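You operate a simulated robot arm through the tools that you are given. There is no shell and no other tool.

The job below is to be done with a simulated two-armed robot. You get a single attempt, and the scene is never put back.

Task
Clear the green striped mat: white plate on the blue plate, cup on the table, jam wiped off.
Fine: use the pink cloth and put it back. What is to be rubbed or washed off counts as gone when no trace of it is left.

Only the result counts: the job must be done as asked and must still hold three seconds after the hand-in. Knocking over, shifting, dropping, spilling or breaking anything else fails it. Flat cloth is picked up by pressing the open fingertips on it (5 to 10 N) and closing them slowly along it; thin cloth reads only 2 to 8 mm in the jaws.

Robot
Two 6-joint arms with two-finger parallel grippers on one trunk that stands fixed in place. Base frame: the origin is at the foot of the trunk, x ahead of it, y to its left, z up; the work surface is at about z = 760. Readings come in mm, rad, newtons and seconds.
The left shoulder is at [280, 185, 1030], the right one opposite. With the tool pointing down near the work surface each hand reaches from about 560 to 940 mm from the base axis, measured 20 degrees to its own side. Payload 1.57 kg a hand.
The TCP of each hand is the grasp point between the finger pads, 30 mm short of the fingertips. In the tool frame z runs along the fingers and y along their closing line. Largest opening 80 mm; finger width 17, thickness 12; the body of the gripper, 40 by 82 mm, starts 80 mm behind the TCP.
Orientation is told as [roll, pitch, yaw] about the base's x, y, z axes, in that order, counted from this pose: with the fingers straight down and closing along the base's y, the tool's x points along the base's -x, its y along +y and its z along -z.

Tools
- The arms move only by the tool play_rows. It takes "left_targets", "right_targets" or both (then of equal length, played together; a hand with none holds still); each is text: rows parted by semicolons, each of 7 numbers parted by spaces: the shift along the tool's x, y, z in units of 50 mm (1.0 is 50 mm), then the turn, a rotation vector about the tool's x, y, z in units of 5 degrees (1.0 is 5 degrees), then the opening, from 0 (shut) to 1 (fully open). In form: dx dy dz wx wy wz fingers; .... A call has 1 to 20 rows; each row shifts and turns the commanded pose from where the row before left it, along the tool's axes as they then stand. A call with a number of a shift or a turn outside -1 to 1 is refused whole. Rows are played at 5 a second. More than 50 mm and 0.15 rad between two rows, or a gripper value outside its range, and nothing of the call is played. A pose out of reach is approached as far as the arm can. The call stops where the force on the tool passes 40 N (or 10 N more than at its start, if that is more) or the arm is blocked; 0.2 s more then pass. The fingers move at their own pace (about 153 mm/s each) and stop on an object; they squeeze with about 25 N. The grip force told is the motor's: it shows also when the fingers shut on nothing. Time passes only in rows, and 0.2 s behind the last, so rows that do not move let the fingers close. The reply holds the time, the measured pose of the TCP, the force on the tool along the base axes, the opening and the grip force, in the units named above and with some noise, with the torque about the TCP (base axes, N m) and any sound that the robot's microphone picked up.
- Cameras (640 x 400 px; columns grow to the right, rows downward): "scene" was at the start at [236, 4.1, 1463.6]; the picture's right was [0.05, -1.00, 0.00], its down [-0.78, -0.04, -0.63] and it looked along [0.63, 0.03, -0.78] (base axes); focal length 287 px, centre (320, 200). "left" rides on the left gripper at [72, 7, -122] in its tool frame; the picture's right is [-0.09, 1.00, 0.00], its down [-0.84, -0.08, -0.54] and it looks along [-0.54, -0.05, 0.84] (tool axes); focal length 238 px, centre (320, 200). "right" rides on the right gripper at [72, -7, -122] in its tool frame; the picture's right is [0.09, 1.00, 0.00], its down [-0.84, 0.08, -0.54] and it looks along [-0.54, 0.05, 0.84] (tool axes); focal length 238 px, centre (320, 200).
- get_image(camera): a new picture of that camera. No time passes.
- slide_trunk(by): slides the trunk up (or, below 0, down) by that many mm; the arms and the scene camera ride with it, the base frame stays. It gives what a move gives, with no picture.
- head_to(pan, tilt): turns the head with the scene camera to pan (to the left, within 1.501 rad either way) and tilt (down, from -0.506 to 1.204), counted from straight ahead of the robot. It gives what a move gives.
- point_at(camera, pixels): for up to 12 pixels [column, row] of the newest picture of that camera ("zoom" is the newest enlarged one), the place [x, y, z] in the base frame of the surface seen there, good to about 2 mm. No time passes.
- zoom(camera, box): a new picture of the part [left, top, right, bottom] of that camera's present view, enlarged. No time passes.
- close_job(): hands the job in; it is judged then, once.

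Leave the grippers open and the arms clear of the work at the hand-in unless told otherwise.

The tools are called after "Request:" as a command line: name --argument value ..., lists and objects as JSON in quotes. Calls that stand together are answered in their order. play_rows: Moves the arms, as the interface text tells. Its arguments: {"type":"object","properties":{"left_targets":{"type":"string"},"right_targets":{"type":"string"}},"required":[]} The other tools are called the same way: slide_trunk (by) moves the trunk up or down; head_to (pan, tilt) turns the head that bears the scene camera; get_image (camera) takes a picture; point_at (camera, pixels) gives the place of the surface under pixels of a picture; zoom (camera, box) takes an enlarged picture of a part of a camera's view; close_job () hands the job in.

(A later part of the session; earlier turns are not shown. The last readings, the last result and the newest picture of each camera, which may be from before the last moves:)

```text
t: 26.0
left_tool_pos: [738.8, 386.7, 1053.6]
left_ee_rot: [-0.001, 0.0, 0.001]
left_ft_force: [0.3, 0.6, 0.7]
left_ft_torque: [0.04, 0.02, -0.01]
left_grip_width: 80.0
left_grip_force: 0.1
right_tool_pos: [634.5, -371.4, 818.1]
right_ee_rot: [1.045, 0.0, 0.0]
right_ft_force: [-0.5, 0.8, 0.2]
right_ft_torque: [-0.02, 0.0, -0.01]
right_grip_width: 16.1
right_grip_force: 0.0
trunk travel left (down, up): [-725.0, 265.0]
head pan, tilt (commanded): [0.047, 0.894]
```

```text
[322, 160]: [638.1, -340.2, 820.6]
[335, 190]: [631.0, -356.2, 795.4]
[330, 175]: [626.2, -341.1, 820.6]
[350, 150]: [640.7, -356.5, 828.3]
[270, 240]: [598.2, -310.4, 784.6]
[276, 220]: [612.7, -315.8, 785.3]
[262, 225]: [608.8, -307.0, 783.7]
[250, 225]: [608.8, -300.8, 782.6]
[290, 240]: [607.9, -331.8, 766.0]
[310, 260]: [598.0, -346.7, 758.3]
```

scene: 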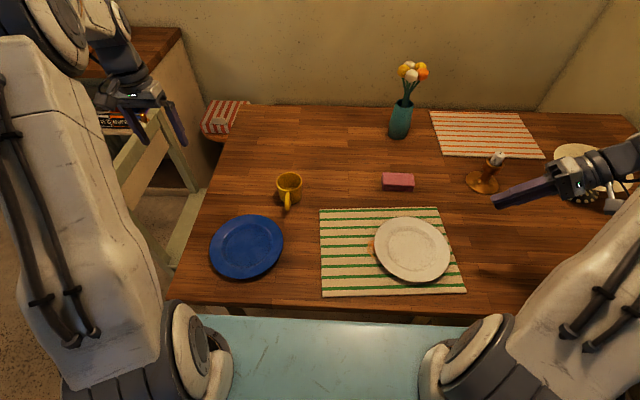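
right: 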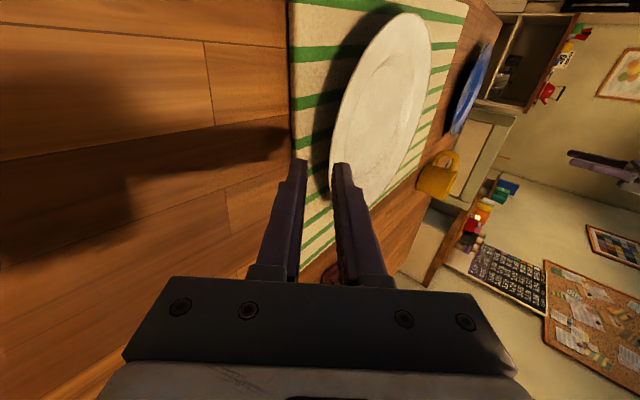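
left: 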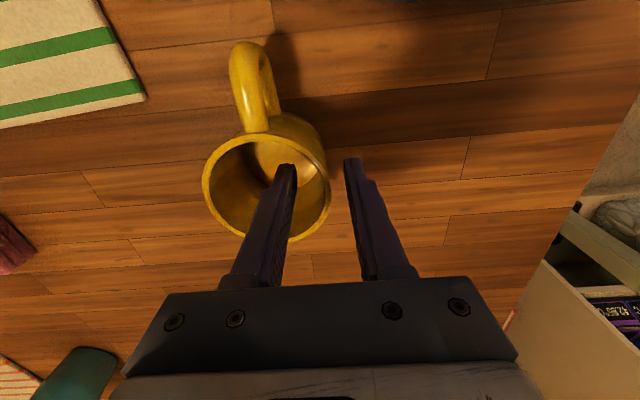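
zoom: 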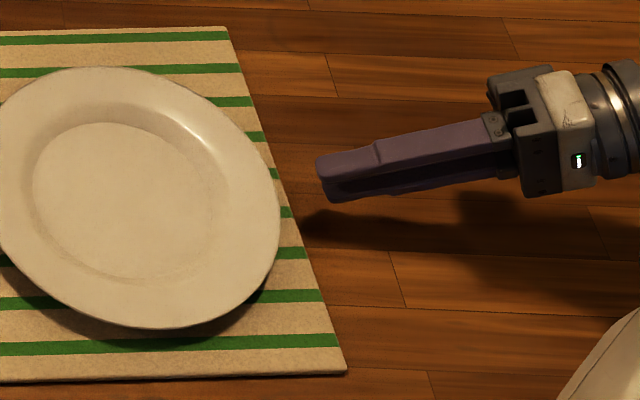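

The fingertip position agrees with the scene camera (upper tip at z≈820.6). I'll drop 16.5 mm so the lower finger clears the mat by about 3 mm, then advance 22 mm to just before the rim.

Request:
play_rows --right_targets "0 -0.143 0.083 0 0 0 0.2; 0 -0.143 0.083 0 0 0 0.2; 0 0 0 0 0 0 0.2; 0 0.11 0.19 0 0 0 0.2; 0 0.11 0.19 0 0 0 0.2; 0 0 0 0 0 0 0.2"

Request:
zoom --camera "scene" --box '[400, 200, 520, 300]'

Request:
zoom --camera "right" --box '[270, 60, 430, 220]'

```text
t: 27.4
left_tool_pos: [739.3, 385.9, 1054.1]
left_ee_rot: [0.0, 0.001, 0.0]
left_ft_force: [0.8, -0.4, -0.4]
left_ft_torque: [0.02, 0.02, -0.03]
left_grip_width: 80.2
left_grip_force: 0.0
right_tool_pos: [632.1, -347.8, 800.2]
right_ee_rot: [1.047, -0.002, 0.001]
right_ft_force: [0.6, -1.1, 0.3]
right_ft_torque: [0.02, 0.0, 0.0]
right_grip_width: 15.7
right_grip_force: 0.0
trunk travel left (down, up): [-725.0, 265.0]
head pan, tilt (commanded): [0.047, 0.894]
```

```text
4.00 times, centred on (460, 250) of scene
```

zoom: 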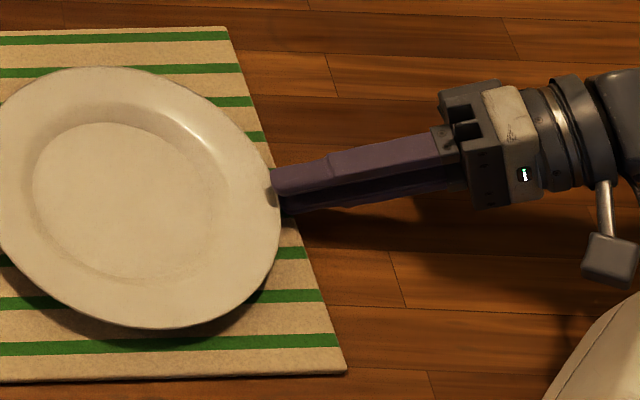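

```text
2.50 times, centred on (350, 140) of right
```

zoom: 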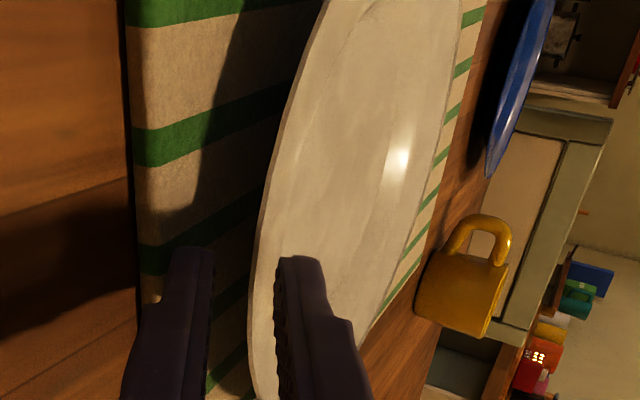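

The rim edge (zoom ~(258,290)) lies between the lower finger and the upper one. I'll advance 16 mm in 4 mm steps and watch the force.

Request:
play_rows --right_targets "0 0.04 0.069 0 0 0 0.2; 0 0.04 0.069 0 0 0 0.2; 0 0.04 0.069 0 0 0 0.2; 0 0.04 0.069 0 0 0 0.2; 0 0 0 0 0 0 0.2"

Request:
zoom --camera "scene" --box '[400, 200, 520, 300]'

Request:
zoom --camera "right" --box '[270, 60, 430, 220]'

```text
t: 28.6
left_tool_pos: [739.0, 386.5, 1054.0]
left_ee_rot: [0.0, 0.001, 0.0]
left_ft_force: [-0.3, 0.3, 0.0]
left_ft_torque: [-0.03, 0.01, -0.02]
left_grip_width: 79.8
left_grip_force: 0.2
right_tool_pos: [632.3, -332.8, 800.4]
right_ee_rot: [1.047, 0.001, 0.003]
right_ft_force: [-0.6, 1.0, -0.4]
right_ft_torque: [-0.01, 0.03, 0.01]
right_grip_width: 16.0
right_grip_force: 0.1
trunk travel left (down, up): [-725.0, 265.0]
head pan, tilt (commanded): [0.047, 0.894]
```

```text
4.00 times, centred on (460, 250) of scene
```

zoom: 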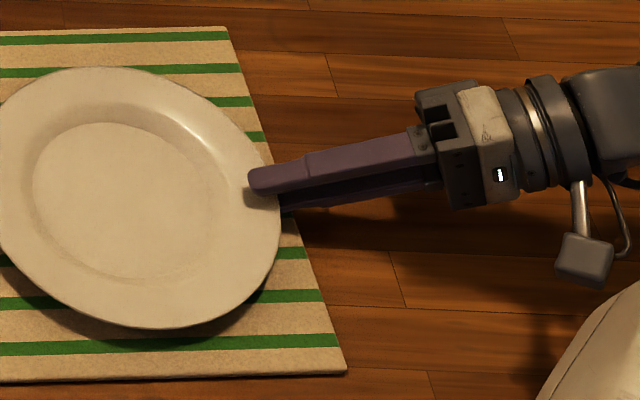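

```text
2.50 times, centred on (350, 140) of right
```

zoom: 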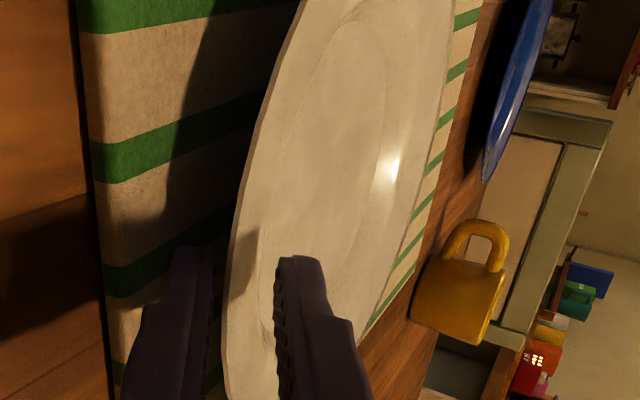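

Still no contact, and the rim is straddled by about 11 mm. I'll go in a bit deeper in 3 mm steps.

Request:
play_rows --right_targets "0 0.03 0.052 0 0 0 0.2; 0 0.03 0.052 0 0 0 0.2; 0 0 0 0 0 0 0.2"

```text
t: 29.4
left_tool_pos: [739.7, 385.4, 1053.9]
left_ee_rot: [-0.001, 0.0, -0.001]
left_ft_force: [0.3, 0.1, -0.4]
left_ft_torque: [-0.01, 0.05, 0.01]
left_grip_width: 80.0
left_grip_force: 0.0
right_tool_pos: [633.9, -328.9, 799.7]
right_ee_rot: [1.049, -0.001, 0.0]
right_ft_force: [-0.8, -4.8, 2.9]
right_ft_torque: [-0.09, 0.0, 0.04]
right_grip_width: 16.1
right_grip_force: 0.1
trunk travel left (down, up): [-725.0, 265.0]
head pan, tilt (commanded): [0.047, 0.894]
```

The tool now feels -4.8 N in y and +2.9 N in z, so the lower fingertip touches the plate's underside or the mat. I'll back off 2 mm and 1 mm up, then check the picture.

Request:
play_rows --right_targets "0 -0.003 -0.045 0 0 0 0.2; 0 0 0 0 0 0 0.2"

Request:
zoom --camera "scene" --box '[360, 200, 480, 300]'

Request:
zoom --camera "right" --box '[270, 60, 430, 220]'

```text
t: 30.0
left_tool_pos: [738.3, 385.6, 1053.3]
left_ee_rot: [0.0, 0.0, 0.0]
left_ft_force: [-0.3, -1.1, 0.3]
left_ft_torque: [0.01, 0.01, 0.02]
left_grip_width: 80.0
left_grip_force: 0.0
right_tool_pos: [632.2, -329.8, 800.5]
right_ee_rot: [1.048, -0.001, 0.001]
right_ft_force: [-0.5, -0.6, -1.1]
right_ft_torque: [0.02, 0.01, 0.02]
right_grip_width: 16.9
right_grip_force: 0.4
trunk travel left (down, up): [-725.0, 265.0]
head pan, tilt (commanded): [0.047, 0.894]
```

```text
4.00 times, centred on (420, 250) of scene
```

zoom: 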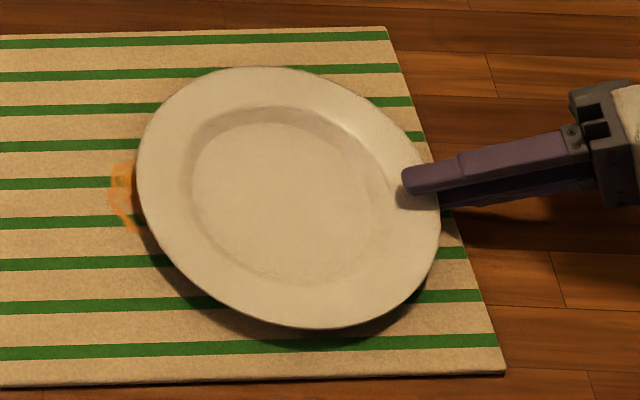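

```text
2.50 times, centred on (350, 140) of right
```

zoom: 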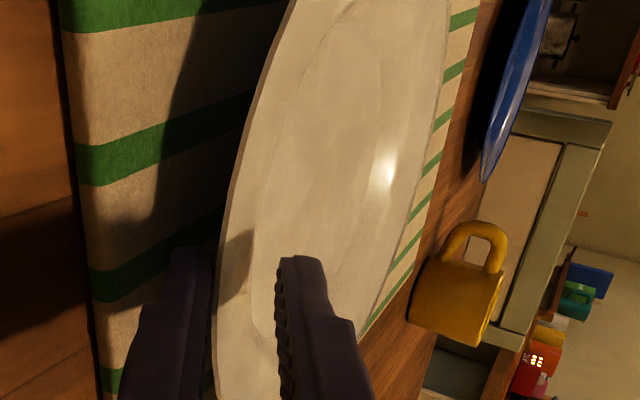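

The contact is gone and the rim sits between the fingers, nearer the lower one. I'll close slowly; the lower finger will lift the rim a few mm.

Request:
play_rows --right_targets "0 0 0 0 0 0 0.17; 0 0 0 0 0 0 0.14; 0 0 0 0 0 0 0.11; 0 0 0 0 0 0 0.08; 0 0 0 0 0 0 0.05; 0 0 0 0 0 0 0.02; 0 0 0 0 0 0 0; 0 0 0 0 0 0 0"

Request:
zoom --camera "scene" --box '[360, 200, 480, 300]'

Request:
zoom --camera "right" --box '[270, 60, 430, 220]'

```text
t: 31.8
left_tool_pos: [738.6, 386.1, 1054.1]
left_ee_rot: [0.0, 0.0, 0.001]
left_ft_force: [-0.3, 0.0, 0.1]
left_ft_torque: [0.0, 0.02, 0.03]
left_grip_width: 80.2
left_grip_force: 0.0
right_tool_pos: [633.8, -330.2, 801.7]
right_ee_rot: [1.048, -0.001, 0.0]
right_ft_force: [3.1, -0.4, 2.3]
right_ft_torque: [0.49, 0.14, -0.4]
right_grip_width: 6.6
right_grip_force: 25.5
trunk travel left (down, up): [-725.0, 265.0]
head pan, tilt (commanded): [0.047, 0.894]
```

```text
4.00 times, centred on (420, 250) of scene
```

zoom: 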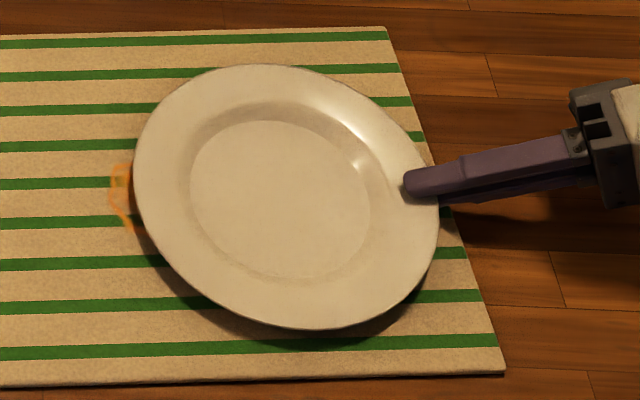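

```text
2.50 times, centred on (350, 140) of right
```

zoom: 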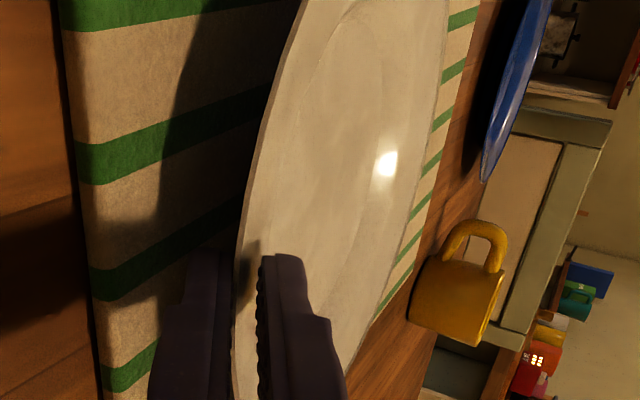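

The rim is gripped (6.6 mm, 25 N). I'll lift the edge slowly by 12 mm, moving slightly inward with the arc, and watch forces and the picture.

Request:
play_rows --right_targets "0 0.07 -0.038 0 0 0 0; 0 0.07 -0.038 0 0 0 0; 0 0.07 -0.038 0 0 0 0; 0 0 0 0 0 0 0"

Request:
zoom --camera "scene" --box '[360, 200, 480, 300]'

Request:
point_at --camera "zoom" --pixels '[[145, 200], [155, 160], [260, 70], [300, 320], [430, 220], [410, 150], [280, 195], [220, 195], [340, 195]]'

```text
t: 32.8
left_tool_pos: [738.4, 386.3, 1053.9]
left_ee_rot: [0.0, 0.0, 0.0]
left_ft_force: [0.6, 0.2, -0.3]
left_ft_torque: [-0.02, 0.0, 0.0]
left_grip_width: 80.2
left_grip_force: 0.0
right_tool_pos: [634.2, -328.8, 812.1]
right_ee_rot: [1.046, -0.001, 0.002]
right_ft_force: [1.5, 0.8, 1.8]
right_ft_torque: [0.47, 0.07, -0.16]
right_grip_width: 5.1
right_grip_force: 25.1
trunk travel left (down, up): [-725.0, 265.0]
head pan, tilt (commanded): [0.047, 0.894]
```

```text
4.00 times, centred on (420, 250) of scene
```

zoom: 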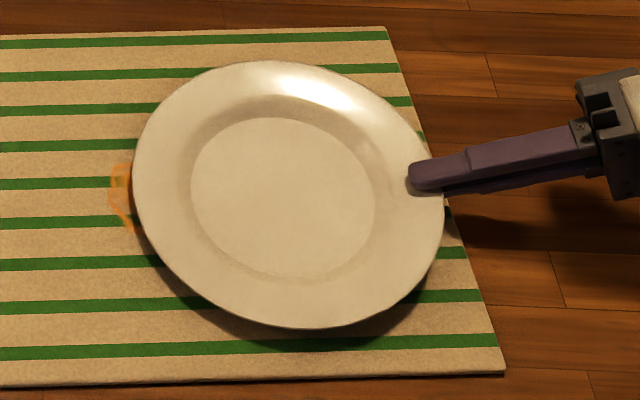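

```text
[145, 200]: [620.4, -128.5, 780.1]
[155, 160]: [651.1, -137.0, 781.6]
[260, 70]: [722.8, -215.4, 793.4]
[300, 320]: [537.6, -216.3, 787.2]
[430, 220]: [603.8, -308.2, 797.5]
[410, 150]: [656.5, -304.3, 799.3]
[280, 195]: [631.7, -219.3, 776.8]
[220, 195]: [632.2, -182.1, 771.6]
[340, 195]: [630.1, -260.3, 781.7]
```

The right edge rose to about 798 while the far edge stays at 780; the grip narrowed to 5.1 mm as the rim aligns with the pads. I'll keep lifting another 20 mm along the arc.

Request:
play_rows --right_targets "0 0.097 -0.034 0 0 0 0; 0 0.097 -0.034 0 0 0 0; 0 0.097 -0.034 0 0 0 0; 0 0.097 -0.034 0 0 0 0; 0 0 0 0 0 0 0"

Request:
zoom --camera "scene" --box '[360, 200, 480, 300]'

Request:
point_at --camera "zoom" --pixels '[[145, 200], [155, 160], [260, 70], [300, 320], [430, 220], [410, 150], [280, 195], [220, 195], [340, 195]]'

```text
t: 34.0
left_tool_pos: [738.9, 385.2, 1055.1]
left_ee_rot: [0.0, 0.0, 0.001]
left_ft_force: [-0.1, -0.5, -0.5]
left_ft_torque: [-0.02, 0.01, -0.04]
left_grip_width: 80.0
left_grip_force: 0.1
right_tool_pos: [632.3, -324.2, 833.5]
right_ee_rot: [1.045, 0.0, 0.003]
right_ft_force: [-0.2, 0.7, -1.9]
right_ft_torque: [-0.28, -0.01, -0.03]
right_grip_width: 4.6
right_grip_force: 25.2
trunk travel left (down, up): [-725.0, 265.0]
head pan, tilt (commanded): [0.047, 0.894]
```

```text
4.00 times, centred on (420, 250) of scene
```

zoom: 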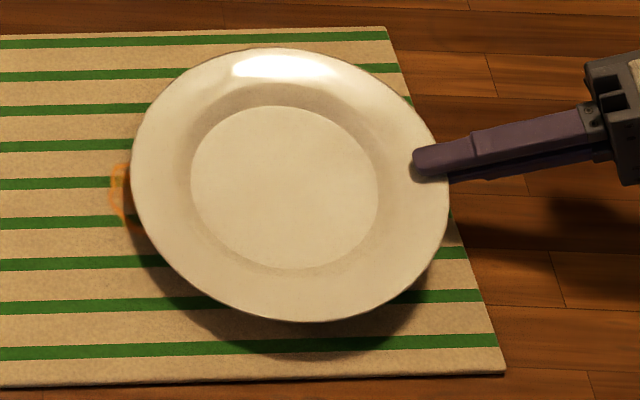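

```text
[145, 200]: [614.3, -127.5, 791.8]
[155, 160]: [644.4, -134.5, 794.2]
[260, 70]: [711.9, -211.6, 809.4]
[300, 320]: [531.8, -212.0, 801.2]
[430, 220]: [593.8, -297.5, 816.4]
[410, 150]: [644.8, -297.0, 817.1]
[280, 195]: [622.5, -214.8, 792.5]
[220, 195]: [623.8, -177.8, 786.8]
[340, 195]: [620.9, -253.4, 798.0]
```

The whole plate is now in the air: its centre is at 792 and the far rim at 792, load about 2 N, with an 8° droop that is holding steady. I'll lift 50 mm more, then roll 8° to level it.

Request:
play_rows --right_targets "0 0.1 -0.058 0 0 0 0; 0 0.18 -0.104 0 0 0 0; 0 0.25 -0.144 0 0 0 0; 0 0.2 -0.115 0 0 0 0; 0 0.1 -0.058 0 0 0 0; 0 0 0 -0.4 0 0 0; 0 0 0 -0.5 0 0 0; 0 0 0 -0.5 0 0 0; 0 0 0 -0.3 0 0 0; 0 0 0 0 0 0 0"

Request:
get_image --camera "scene"

Request:
zoom --camera "scene" --box '[350, 180, 490, 300]'

Request:
point_at --camera "zoom" --pixels '[[170, 180], [200, 120], [300, 185], [350, 170], [250, 190], [300, 290], [420, 200], [280, 90]]'

```text
t: 36.2
left_tool_pos: [738.6, 386.1, 1053.1]
left_ee_rot: [-0.001, -0.001, 0.0]
left_ft_force: [0.1, 0.1, 0.5]
left_ft_torque: [0.0, 0.01, -0.07]
left_grip_width: 80.1
left_grip_force: 0.1
right_tool_pos: [633.4, -325.6, 881.9]
right_ee_rot: [1.195, 0.0, 0.002]
right_ft_force: [0.6, -0.7, -2.4]
right_ft_torque: [-0.35, -0.02, 0.0]
right_grip_width: 4.6
right_grip_force: 24.7
trunk travel left (down, up): [-725.0, 265.0]
head pan, tilt (commanded): [0.047, 0.894]
```

```text
taken
```

scene: 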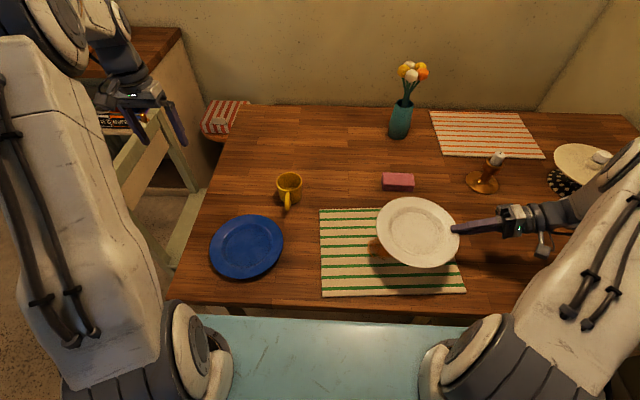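

```text
3.33 times, centred on (420, 240) of scene
```

zoom: 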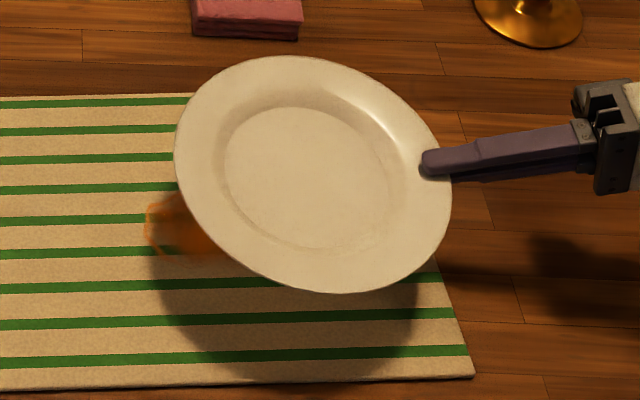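

```text
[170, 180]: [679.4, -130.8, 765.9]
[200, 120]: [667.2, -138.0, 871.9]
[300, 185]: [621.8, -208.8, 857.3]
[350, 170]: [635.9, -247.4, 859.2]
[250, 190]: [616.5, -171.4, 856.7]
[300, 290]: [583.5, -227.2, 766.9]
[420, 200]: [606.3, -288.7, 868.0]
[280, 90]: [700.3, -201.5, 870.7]
```

The plate is held level, and the orange jam patch is now seen at zoom (180,230). I'll measure the plate's rim extremes to know its centre relative to the hand.

Request:
point_at --camera "zoom" --pixels '[[178, 155], [185, 130], [448, 205], [290, 60], [350, 289], [215, 240], [420, 120], [250, 262], [400, 270], [230, 75]]'

```text
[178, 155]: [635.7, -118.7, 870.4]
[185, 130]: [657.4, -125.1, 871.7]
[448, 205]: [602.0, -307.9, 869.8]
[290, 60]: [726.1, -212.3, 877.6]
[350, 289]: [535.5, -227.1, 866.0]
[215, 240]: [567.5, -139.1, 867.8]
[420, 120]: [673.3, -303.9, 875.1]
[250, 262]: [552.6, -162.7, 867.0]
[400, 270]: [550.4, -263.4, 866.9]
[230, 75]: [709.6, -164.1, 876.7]
```

The plate's centre is about (630.5,-215.5), 110 mm ahead of the TCP, and it is tilted about 3° with its far (+x) side high. I'll correct that small tilt, then carry the plate about 438 mm to the left at this height, over the blue plate.

Request:
play_rows --right_targets "0 0 0 0 0.12 0.305 0; 0 0 0 0 0.12 0.305 0; 0 0.0734 0.186 0 0 0 0; 0 0.147 0.372 0 0 0 0; 0.012 0.22 0.558 0 0 0 0; 0.012 0.22 0.558 0 0 0 0; 0.012 0.22 0.558 0 0 0 0; 0.012 0.22 0.558 0 0 0 0; 0.012 0.22 0.558 0 0 0 0; 0.012 0.22 0.558 0 0 0 0; 0 0 0 0 0 0 0"

Request:
get_image --camera "scene"

```text
t: 38.6
left_tool_pos: [739.9, 385.9, 1053.2]
left_ee_rot: [-0.001, 0.0, -0.001]
left_ft_force: [-0.6, -0.1, -0.4]
left_ft_torque: [-0.03, 0.01, 0.03]
left_grip_width: 79.8
left_grip_force: 0.1
right_tool_pos: [632.6, -115.4, 881.6]
right_ee_rot: [1.195, 0.059, 0.002]
right_ft_force: [-0.3, -0.2, -2.8]
right_ft_torque: [-0.33, -0.03, -0.02]
right_grip_width: 4.8
right_grip_force: 24.9
trunk travel left (down, up): [-725.0, 265.0]
head pan, tilt (commanded): [0.047, 0.894]
```

```text
taken
```

scene: 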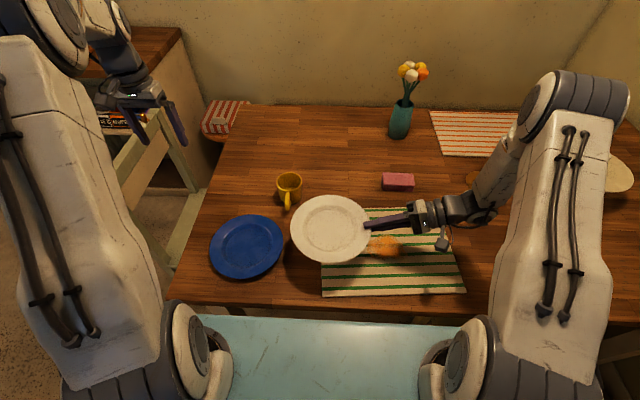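

The plate is steady halfway across. I'll continue the remaining 227 mm with a gentle slow-down.

Request:
play_rows --right_targets "0 0.11 0.279 0 0 0 0; 0.02 0.22 0.558 0 0 0 0; 0.02 0.22 0.558 0 0 0 0; 0.02 0.22 0.558 0 0 0 0; 0.02 0.22 0.558 0 0 0 0; 0.02 0.22 0.558 0 0 0 0; 0.02 0.184 0.465 0 0 0 0; 0 0.125 0.316 0 0 0 0; 0 0.0734 0.186 0 0 0 0; 0 0.073 0.185 0 0 0 0; 0 0 0 0 0 0 0; 0 0 0 0 0 0 0"

Request:
get_image --camera "scene"

Request:
zoom --camera "scene" --box '[190, 170, 330, 290]'

```text
t: 41.2
left_tool_pos: [738.9, 386.3, 1053.9]
left_ee_rot: [0.0, 0.001, -0.001]
left_ft_force: [0.2, 0.7, 0.7]
left_ft_torque: [0.04, -0.01, -0.01]
left_grip_width: 80.0
left_grip_force: 0.0
right_tool_pos: [623.2, 111.4, 880.5]
right_ee_rot: [1.196, 0.057, 0.002]
right_ft_force: [-0.6, -0.3, -3.1]
right_ft_torque: [-0.34, -0.04, 0.0]
right_grip_width: 4.6
right_grip_force: 24.6
trunk travel left (down, up): [-725.0, 265.0]
head pan, tilt (commanded): [0.047, 0.894]
```

```text
taken
```

scene: 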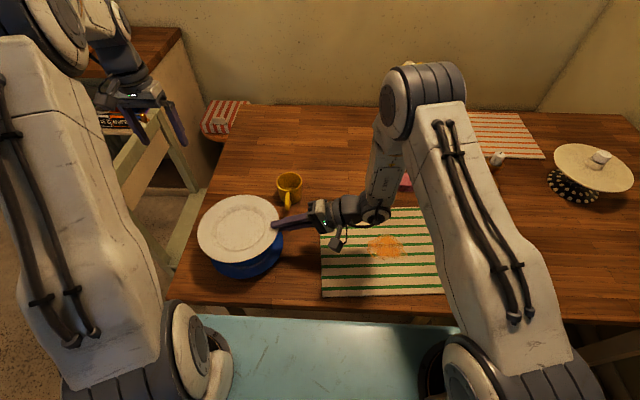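

```text
3.33 times, centred on (260, 230) of scene
```

zoom: 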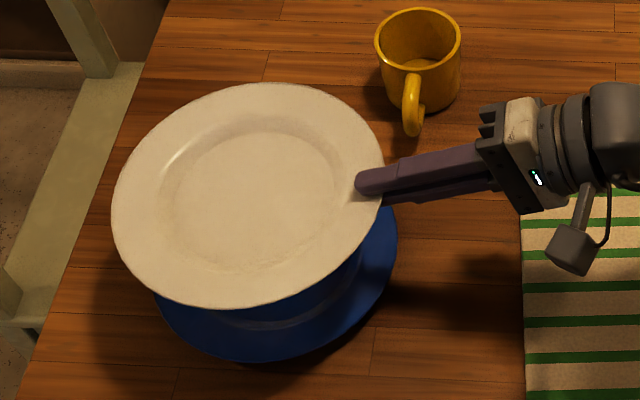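

The white plate hovers over the blue one. I'll measure its rim and well to find its centre and tilt.

Request:
point_at --camera "zoom" --pixels '[[117, 205], [140, 140], [265, 87], [355, 125], [380, 210], [340, 265], [220, 303], [140, 260], [250, 190], [200, 200], [300, 190], [250, 250]]'

```text
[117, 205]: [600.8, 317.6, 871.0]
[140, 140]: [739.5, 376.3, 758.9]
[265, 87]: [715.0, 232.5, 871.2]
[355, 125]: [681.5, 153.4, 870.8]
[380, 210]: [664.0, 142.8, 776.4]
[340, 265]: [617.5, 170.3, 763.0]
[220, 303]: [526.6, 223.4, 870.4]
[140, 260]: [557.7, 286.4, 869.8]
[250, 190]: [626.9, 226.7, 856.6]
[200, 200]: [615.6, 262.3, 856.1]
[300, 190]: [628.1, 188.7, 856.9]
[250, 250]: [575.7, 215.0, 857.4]
```

The plate is level (rim 870.8 all round) and centred at about (620.5,222.5); the blue plate is at (624,222). I'll shift 3.5 mm forward and lower 60 mm.

Request:
play_rows --right_targets "-0.014 -0.12 0.048 0 0 0 0; -0.014 -0.22 0.088 0 0 0 0; -0.014 -0.26 0.103 0 0 0 0; -0.014 -0.26 0.103 0 0 0 0; -0.014 -0.17 0.067 0 0 0 0; 0 -0.086 0.034 0 0 0 0; 0 0 0 0 0 0 0"

Request:
zoom --camera "scene" --box '[190, 180, 330, 300]'

Request:
get_image --camera "right"

```text
t: 42.8
left_tool_pos: [737.8, 385.4, 1053.0]
left_ee_rot: [0.0, 0.001, 0.0]
left_ft_force: [0.1, -0.1, 0.4]
left_ft_torque: [0.02, -0.01, 0.0]
left_grip_width: 79.8
left_grip_force: 0.0
right_tool_pos: [622.4, 112.7, 821.3]
right_ee_rot: [1.196, 0.059, 0.001]
right_ft_force: [-0.2, 0.0, -3.6]
right_ft_torque: [-0.35, -0.02, -0.02]
right_grip_width: 4.6
right_grip_force: 24.4
trunk travel left (down, up): [-725.0, 265.0]
head pan, tilt (commanded): [0.047, 0.894]
```

```text
3.33 times, centred on (260, 240) of scene
```

zoom: 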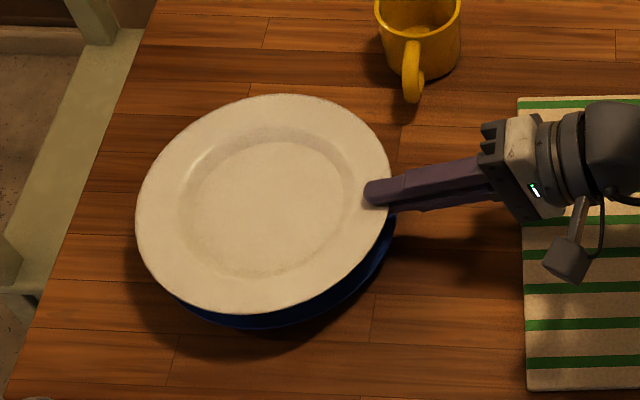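

```text
taken
```

right: 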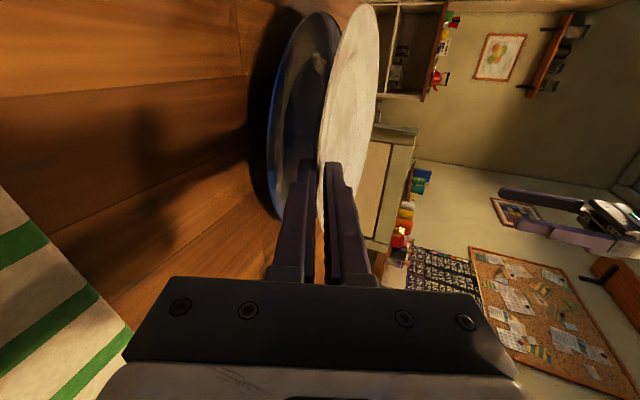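

I'll check the white plate's centre against the blue plate once more before the final lowering.

Request:
point_at --camera "zoom" --pixels '[[140, 215], [160, 165], [290, 97], [370, 140], [250, 310], [165, 275], [388, 180], [260, 200], [215, 200], [310, 200], [320, 290], [260, 150]]'

```text
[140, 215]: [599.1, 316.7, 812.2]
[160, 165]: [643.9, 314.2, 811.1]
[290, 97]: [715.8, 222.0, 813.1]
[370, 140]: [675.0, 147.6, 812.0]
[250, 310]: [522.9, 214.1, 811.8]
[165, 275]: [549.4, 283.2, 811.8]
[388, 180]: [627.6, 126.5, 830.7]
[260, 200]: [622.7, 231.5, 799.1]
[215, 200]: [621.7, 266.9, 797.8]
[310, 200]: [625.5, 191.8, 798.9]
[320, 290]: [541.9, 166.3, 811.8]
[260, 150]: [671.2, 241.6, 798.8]
```

The white centre is at (619.3,221.5) against blue (624,222.5). I'll shift +4.5 mm in x and +1 mm in y, lower 11 mm more, then tilt the far (left) edge down about 4° so it seats first and the lower finger stays clear of the blue rim.

Request:
play_rows --right_targets "-0.05 -0.095 0.049 0 0 0 0; -0.053 -0.095 0.049 0 0 0 0; 0 0 0 0.4 0 0 0; 0 0 0 0.4 0 0 0; 0 0 0 0 0 0 0"

Request:
zoom --camera "scene" --box '[190, 180, 330, 300]'

Request:
zoom --camera "right" --box '[230, 0, 430, 250]'

```text
t: 44.0
left_tool_pos: [739.7, 386.4, 1053.7]
left_ee_rot: [0.001, -0.001, 0.0]
left_ft_force: [-0.7, -0.6, -0.1]
left_ft_torque: [0.03, 0.0, -0.02]
left_grip_width: 79.9
left_grip_force: 0.0
right_tool_pos: [627.2, 111.0, 810.5]
right_ee_rot: [1.124, 0.058, 0.003]
right_ft_force: [-0.3, -0.4, -3.1]
right_ft_torque: [-0.35, -0.01, 0.01]
right_grip_width: 4.6
right_grip_force: 24.8
trunk travel left (down, up): [-725.0, 265.0]
head pan, tilt (commanded): [0.047, 0.894]
```

```text
3.33 times, centred on (260, 240) of scene
```

zoom: 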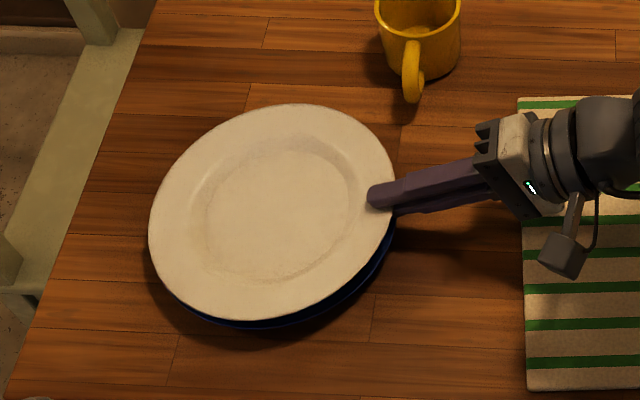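

```text
1.60 times, centred on (330, 125) of right
```

zoom: 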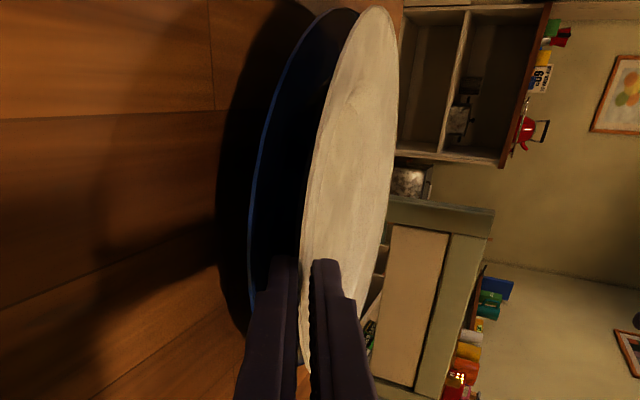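

The plate is tilted, far edge lower, and close to the blue plate. I'll lower in 2 mm steps and watch for contact.

Request:
play_rows --right_targets "-0.0024 -0.036 0.0173 0 0 0 0; -0.0024 -0.036 0.0173 0 0 0 0; 0 0 0 0 0 0 0"

Request:
zoom --camera "scene" --box '[190, 180, 330, 300]'

Request:
point_at --camera "zoom" --pixels '[[155, 220], [180, 160], [290, 108], [375, 150], [255, 313], [185, 285], [270, 210], [225, 210], [320, 200], [330, 285], [270, 160]]'

```text
t: 44.8
left_tool_pos: [738.8, 386.3, 1053.1]
left_ee_rot: [0.001, 0.0, -0.001]
left_ft_force: [-0.3, 0.5, 0.2]
left_ft_torque: [0.0, 0.01, 0.0]
left_grip_width: 80.0
left_grip_force: 0.1
right_tool_pos: [628.1, 112.0, 807.8]
right_ee_rot: [1.125, 0.058, 0.002]
right_ft_force: [0.7, 0.3, -2.3]
right_ft_torque: [-0.31, -0.06, -0.01]
right_grip_width: 4.8
right_grip_force: 25.2
trunk travel left (down, up): [-725.0, 265.0]
head pan, tilt (commanded): [0.047, 0.894]
```

```text
3.33 times, centred on (260, 240) of scene
```

zoom: 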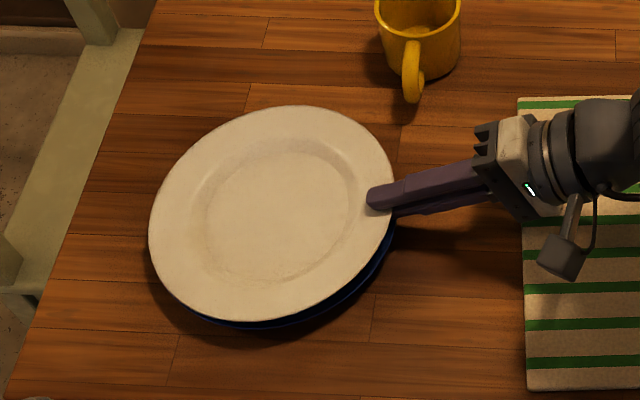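

```text
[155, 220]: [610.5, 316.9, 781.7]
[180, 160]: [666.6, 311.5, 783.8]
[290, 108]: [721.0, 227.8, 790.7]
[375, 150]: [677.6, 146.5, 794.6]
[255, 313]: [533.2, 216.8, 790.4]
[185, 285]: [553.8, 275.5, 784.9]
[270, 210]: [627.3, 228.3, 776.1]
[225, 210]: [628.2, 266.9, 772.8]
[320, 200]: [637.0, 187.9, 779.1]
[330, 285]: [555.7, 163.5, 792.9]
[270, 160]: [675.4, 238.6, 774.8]
```

The far foot should be about 2 mm above the blue well, and the lower finger about 5 mm above the blue rim. I'll lower 2 mm more.

Request:
play_rows --right_targets "-0.0012 -0.018 0.00864 0 0 0 0; -0.0012 -0.018 0.00864 0 0 0 0; 0 0 0 0 0 0 0"

Request:
zoom --camera "right" --box '[260, 100, 400, 250]'

```text
t: 45.6
left_tool_pos: [738.9, 385.2, 1053.7]
left_ee_rot: [-0.001, 0.0, -0.001]
left_ft_force: [-0.6, 0.1, -1.1]
left_ft_torque: [-0.03, 0.02, 0.02]
left_grip_width: 80.2
left_grip_force: 0.1
right_tool_pos: [626.7, 114.2, 805.6]
right_ee_rot: [1.129, 0.056, 0.001]
right_ft_force: [0.8, -1.4, 5.2]
right_ft_torque: [-0.02, -0.04, -0.03]
right_grip_width: 4.5
right_grip_force: 24.9
trunk travel left (down, up): [-725.0, 265.0]
head pan, tilt (commanded): [0.047, 0.894]
```

```text
2.67 times, centred on (330, 175) of right
```

zoom: 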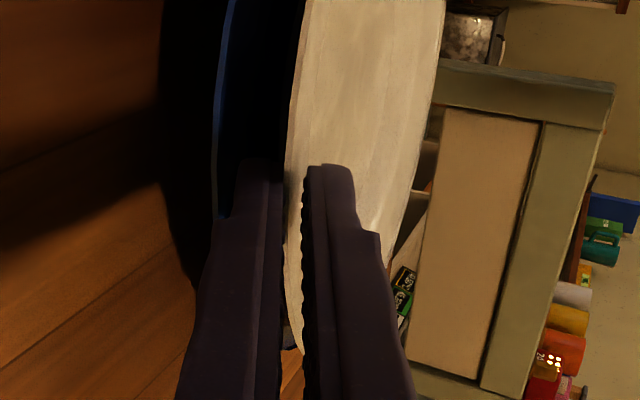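

There is contact now (+5 N), and the torque suggests it's partly the lower finger near the blue rim. I'll raise 1.5 mm and look from the side.

Request:
play_rows --right_targets "0.0018 0.027 -0.013 0 0 0 0; 0 0 0 0 0 0 0"

Request:
zoom --camera "scene" --box '[240, 190, 320, 270]'

Request:
get_image --camera "right"

Request:
get_image --camera "left"

```text
t: 46.2
left_tool_pos: [739.0, 385.9, 1053.4]
left_ee_rot: [0.001, -0.001, 0.002]
left_ft_force: [-0.2, -0.7, 0.2]
left_ft_torque: [0.0, -0.02, 0.01]
left_grip_width: 80.1
left_grip_force: 0.1
right_tool_pos: [627.3, 113.6, 807.0]
right_ee_rot: [1.124, 0.057, 0.003]
right_ft_force: [-0.1, 0.8, -2.0]
right_ft_torque: [-0.21, -0.04, -0.05]
right_grip_width: 4.5
right_grip_force: 25.2
trunk travel left (down, up): [-725.0, 265.0]
head pan, tilt (commanded): [0.047, 0.894]
```

```text
5.00 times, centred on (280, 230) of scene
```

zoom: 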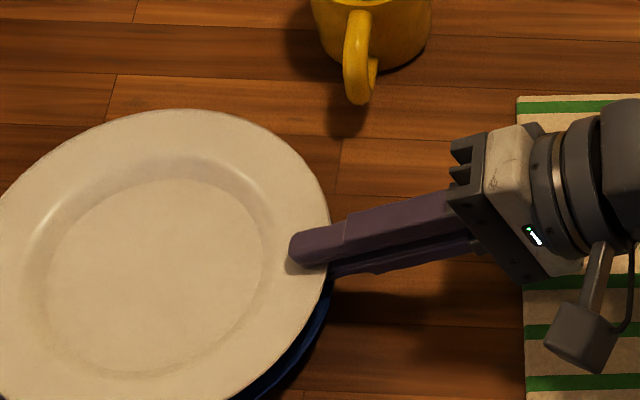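

```text
taken
```

right: 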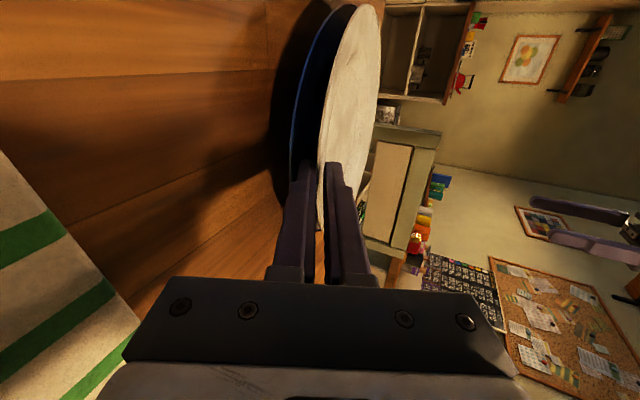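

```text
taken
```

left: 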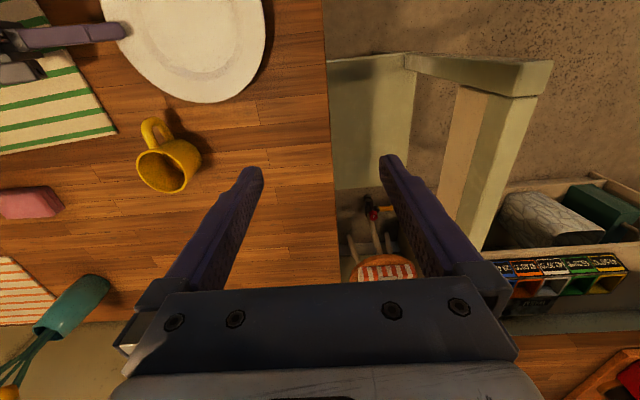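

At this height the far foot rests lightly on the blue plate and the lower finger is just clear of the blue rim. I'll open to 12 mm while shifting along the closing line, so the lower finger stays put and only the upper finger lifts off.

Request:
play_rows --right_targets "0 0.004 0 0 0 0 0.06; 0 0.02 0 0 0 0 0.08; 0 0.024 0 0 0 0 0.11; 0 0.032 0 0 0 0 0.15; 0 0 0 0 0 0 0.15"

Request:
zoom --camera "scene" --box '[190, 180, 330, 300]'

Request:
zoom --camera "right" --box '[230, 0, 430, 250]'

```text
t: 47.4
left_tool_pos: [739.0, 385.6, 1054.0]
left_ee_rot: [0.002, 0.002, -0.001]
left_ft_force: [-1.0, -0.2, 0.5]
left_ft_torque: [0.01, 0.03, -0.01]
left_grip_width: 80.0
left_grip_force: 0.0
right_tool_pos: [627.9, 114.4, 809.8]
right_ee_rot: [1.124, 0.059, 0.0]
right_ft_force: [0.1, 0.3, -1.8]
right_ft_torque: [0.03, 0.0, 0.02]
right_grip_width: 11.9
right_grip_force: 0.1
trunk travel left (down, up): [-725.0, 265.0]
head pan, tilt (commanded): [0.047, 0.894]
```

```text
3.33 times, centred on (260, 240) of scene
```

zoom: 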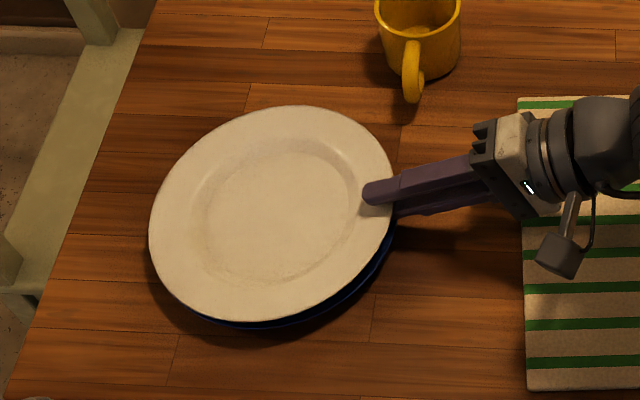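

```text
1.60 times, centred on (330, 125) of right
```

zoom: 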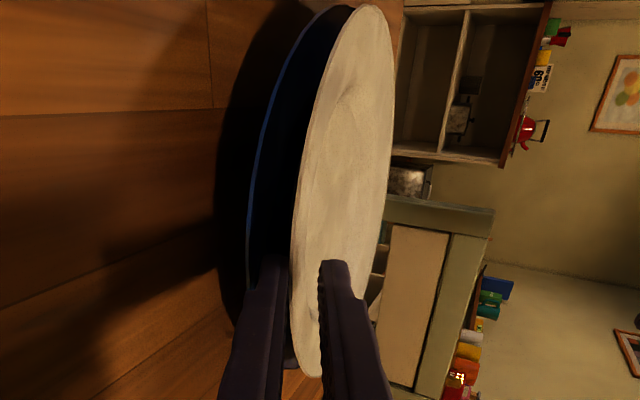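

The upper finger is off and the rim rests on the lower finger (about 1.8 N). I'll withdraw 8 mm outward slowly, letting the rim ride down the slanted finger.

Request:
play_rows --right_targets "0 -0.0173 -0.036 0 0 0 0.15; 0 -0.0173 -0.036 0 0 0 0.15; 0 -0.0173 -0.036 0 0 0 0.15; 0 -0.0173 -0.036 0 0 0 0.15; 0 0 0 0 0 0 0.15"

Request:
zoom --camera "scene" --box '[190, 180, 330, 300]'

Request:
point_at --camera "zoom" --pixels '[[155, 220], [180, 160], [290, 108], [375, 150], [255, 313], [185, 285], [270, 210], [225, 210], [320, 200], [330, 285], [385, 240]]'

Request:
zoom --camera "right" --box '[230, 0, 430, 250]'

```text
t: 48.6
left_tool_pos: [739.4, 385.5, 1053.9]
left_ee_rot: [-0.001, 0.001, 0.0]
left_ft_force: [0.9, 0.4, 0.3]
left_ft_torque: [0.01, -0.03, 0.02]
left_grip_width: 79.8
left_grip_force: 0.1
right_tool_pos: [628.4, 106.8, 809.8]
right_ee_rot: [1.124, 0.058, 0.0]
right_ft_force: [0.1, 1.9, 1.3]
right_ft_torque: [0.09, -0.03, 0.02]
right_grip_width: 10.3
right_grip_force: 0.1
trunk travel left (down, up): [-725.0, 265.0]
head pan, tilt (commanded): [0.047, 0.894]
```

```text
3.33 times, centred on (260, 240) of scene
```

zoom: 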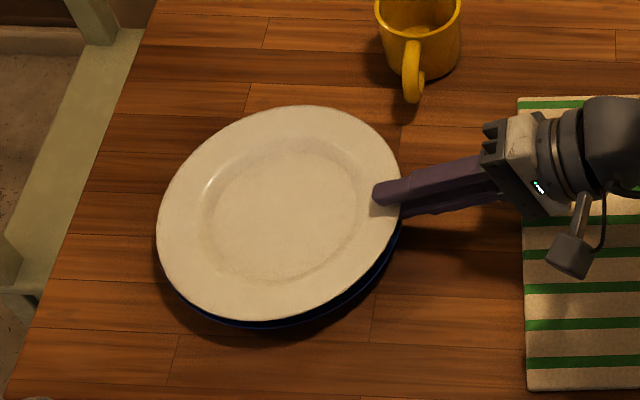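

```text
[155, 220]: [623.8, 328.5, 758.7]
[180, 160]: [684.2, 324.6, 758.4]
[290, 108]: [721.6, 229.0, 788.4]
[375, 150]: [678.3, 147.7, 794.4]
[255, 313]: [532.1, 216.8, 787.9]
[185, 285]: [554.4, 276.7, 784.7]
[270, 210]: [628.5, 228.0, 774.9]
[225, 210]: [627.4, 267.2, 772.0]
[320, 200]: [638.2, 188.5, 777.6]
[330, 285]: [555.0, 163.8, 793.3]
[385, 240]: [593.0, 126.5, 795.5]
```

```text
1.60 times, centred on (330, 125) of right
```

zoom: 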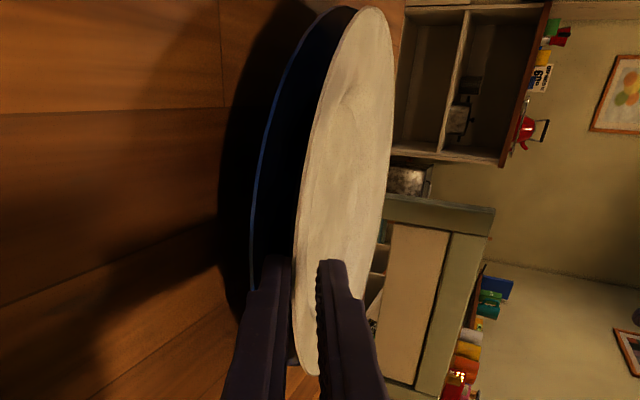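

The white plate was dragged about 6 mm with the finger, and there's a small upward force, perhaps the finger grazing the blue rim. I'll check where the blue plate is now.

Request:
zoom --camera "scene" --box '[225, 225, 297, 285]'

```text
6.67 times, centred on (261, 255) of scene
```

zoom: 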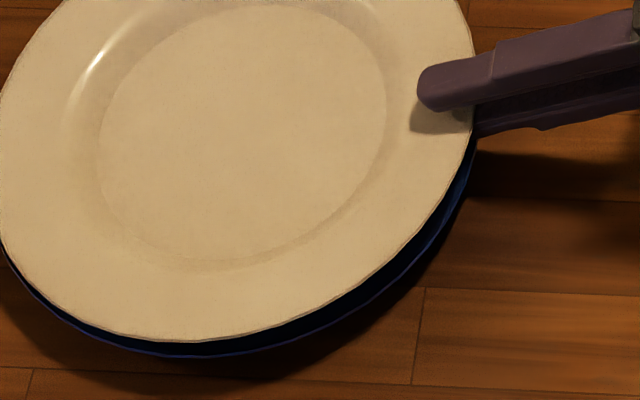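

I'll read the blue rim's visible edge points to compare with the original circle (624,222.5), radius 97.

Request:
point_at --camera "zoom" --pixels '[[200, 354], [250, 351], [300, 336], [350, 310], [400, 273], [430, 240], [455, 200], [468, 170], [100, 338], [40, 288], [150, 350], [20, 265]]'

```text
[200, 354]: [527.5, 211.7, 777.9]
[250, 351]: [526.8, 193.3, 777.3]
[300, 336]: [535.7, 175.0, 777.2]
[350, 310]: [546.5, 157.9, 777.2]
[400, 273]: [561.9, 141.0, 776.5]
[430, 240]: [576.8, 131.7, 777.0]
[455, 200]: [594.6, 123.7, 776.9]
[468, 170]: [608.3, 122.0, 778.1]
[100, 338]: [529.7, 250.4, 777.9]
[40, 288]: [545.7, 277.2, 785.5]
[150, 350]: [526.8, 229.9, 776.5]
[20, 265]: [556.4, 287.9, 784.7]
```

The blue plate has moved by no more than 2–3 mm. To stop the white plate from being dragged, I'll pin it gently with the left hand. I'll bring the closed left fingers above its well at (628,262) and descend to z≈830 first.

Request:
play_rows --left_targets "0.55 -0.62 0 0 0 0 0.5; 0.55 -0.62 0 0 0 0 0; 0.55 -0.62 0 0 0 0 0; 0.55 -0.62 0 0 0 0 0; 0 0 0.7 0 0 0 0; 0 0 0.8 0 0 0 0; 0 0 0.8 0 0 0 0; 0 0 0.8 0 0 0 0; 0 0 0.8 0 0 0 0; 0 0 0.5 0 0 0 0; 0 0 0 0 0 0 0"

Request:
get_image --camera "scene"

Request:
get_image --camera "left"

```text
t: 51.0
left_tool_pos: [626.6, 262.7, 836.5]
left_ee_rot: [0.0, 0.001, -0.001]
left_ft_force: [-0.1, 0.2, 0.1]
left_ft_torque: [-0.04, 0.02, 0.03]
left_grip_width: 0.1
left_grip_force: 21.1
right_tool_pos: [628.2, 107.0, 810.5]
right_ee_rot: [1.126, 0.057, 0.002]
right_ft_force: [0.2, 0.3, 1.8]
right_ft_torque: [0.06, 0.0, 0.0]
right_grip_width: 10.2
right_grip_force: 0.1
trunk travel left (down, up): [-725.0, 265.0]
head pan, tilt (commanded): [0.047, 0.894]
```

```text
taken
```

scene: 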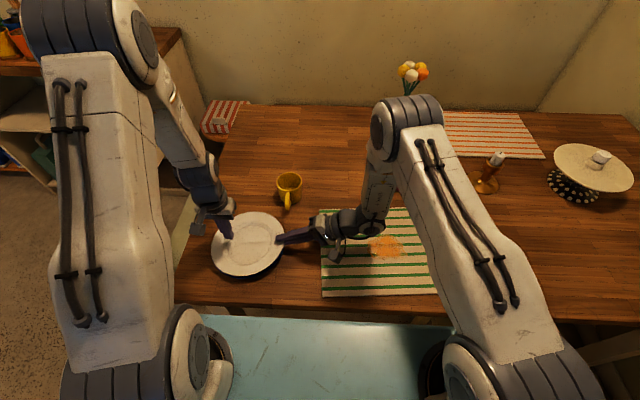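

```text
taken
```

left: 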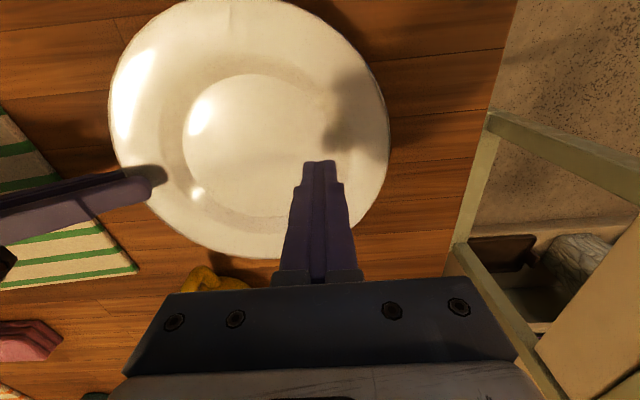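

The left fingers are above the plate's well. I'll descend 28 mm and then creep to a light touch.

Request:
play_rows --left_targets "0 0 0.3 0 0 0 0; 0 0 0.2 0 0 0 0; 0 0 0.08 0 0 0 0; 0 0 0.03 0 0 0 0; 0 0 0.02 0 0 0 0; 0 0 0 0 0 0 0"

```text
t: 52.4
left_tool_pos: [626.9, 260.9, 805.2]
left_ee_rot: [-0.001, -0.002, -0.001]
left_ft_force: [-2.1, -0.7, 7.8]
left_ft_torque: [-0.09, 0.05, -0.03]
left_grip_width: 0.0
left_grip_force: 20.6
right_tool_pos: [627.9, 106.1, 810.6]
right_ee_rot: [1.126, 0.056, 0.002]
right_ft_force: [1.1, 2.3, 0.1]
right_ft_torque: [0.04, -0.05, -0.02]
right_grip_width: 10.5
right_grip_force: 0.1
trunk travel left (down, up): [-725.0, 265.0]
head pan, tilt (commanded): [0.047, 0.894]
```

The left hand pins the plate with about 8 N. Now the right finger comes up 1 mm to free the blue rim and withdraws 6 mm.

Request:
play_rows --right_targets "0.0012 0.018 -0.0086 0 0 0 0.15; 0 -0.026 -0.054 0 0 0 0.15; 0 -0.026 -0.054 0 0 0 0.15; 0 0 0 0 0 0 0.15"

Request:
zoom --camera "scene" --box '[190, 180, 330, 300]'

Request:
zoom --camera "right" --box '[230, 0, 430, 250]'

```text
t: 53.4
left_tool_pos: [626.0, 261.1, 803.2]
left_ee_rot: [0.0, 0.002, 0.001]
left_ft_force: [0.1, 0.6, -0.1]
left_ft_torque: [-0.01, 0.04, -0.01]
left_grip_width: 0.1
left_grip_force: 21.0
right_tool_pos: [628.3, 99.7, 812.0]
right_ee_rot: [1.123, 0.057, -0.001]
right_ft_force: [0.2, -0.9, -1.6]
right_ft_torque: [-0.03, 0.01, -0.02]
right_grip_width: 13.8
right_grip_force: 1.1
trunk travel left (down, up): [-725.0, 265.0]
head pan, tilt (commanded): [0.047, 0.894]
```

```text
3.33 times, centred on (260, 240) of scene
```

zoom: 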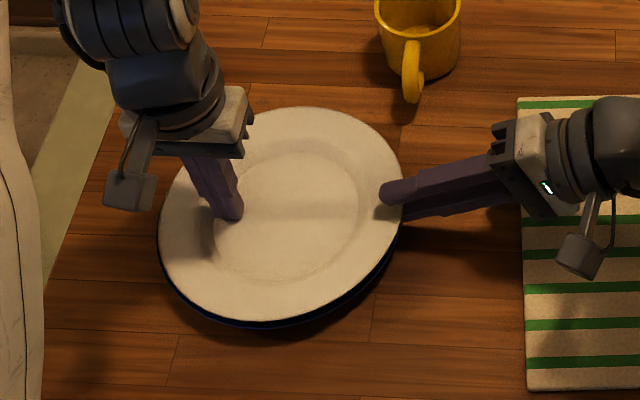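

```text
1.60 times, centred on (330, 125) of right
```

zoom: 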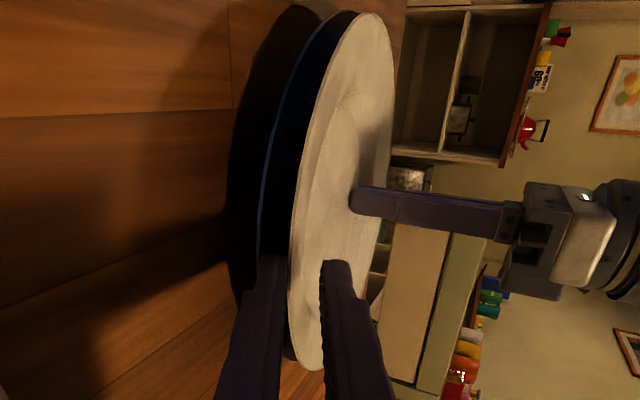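

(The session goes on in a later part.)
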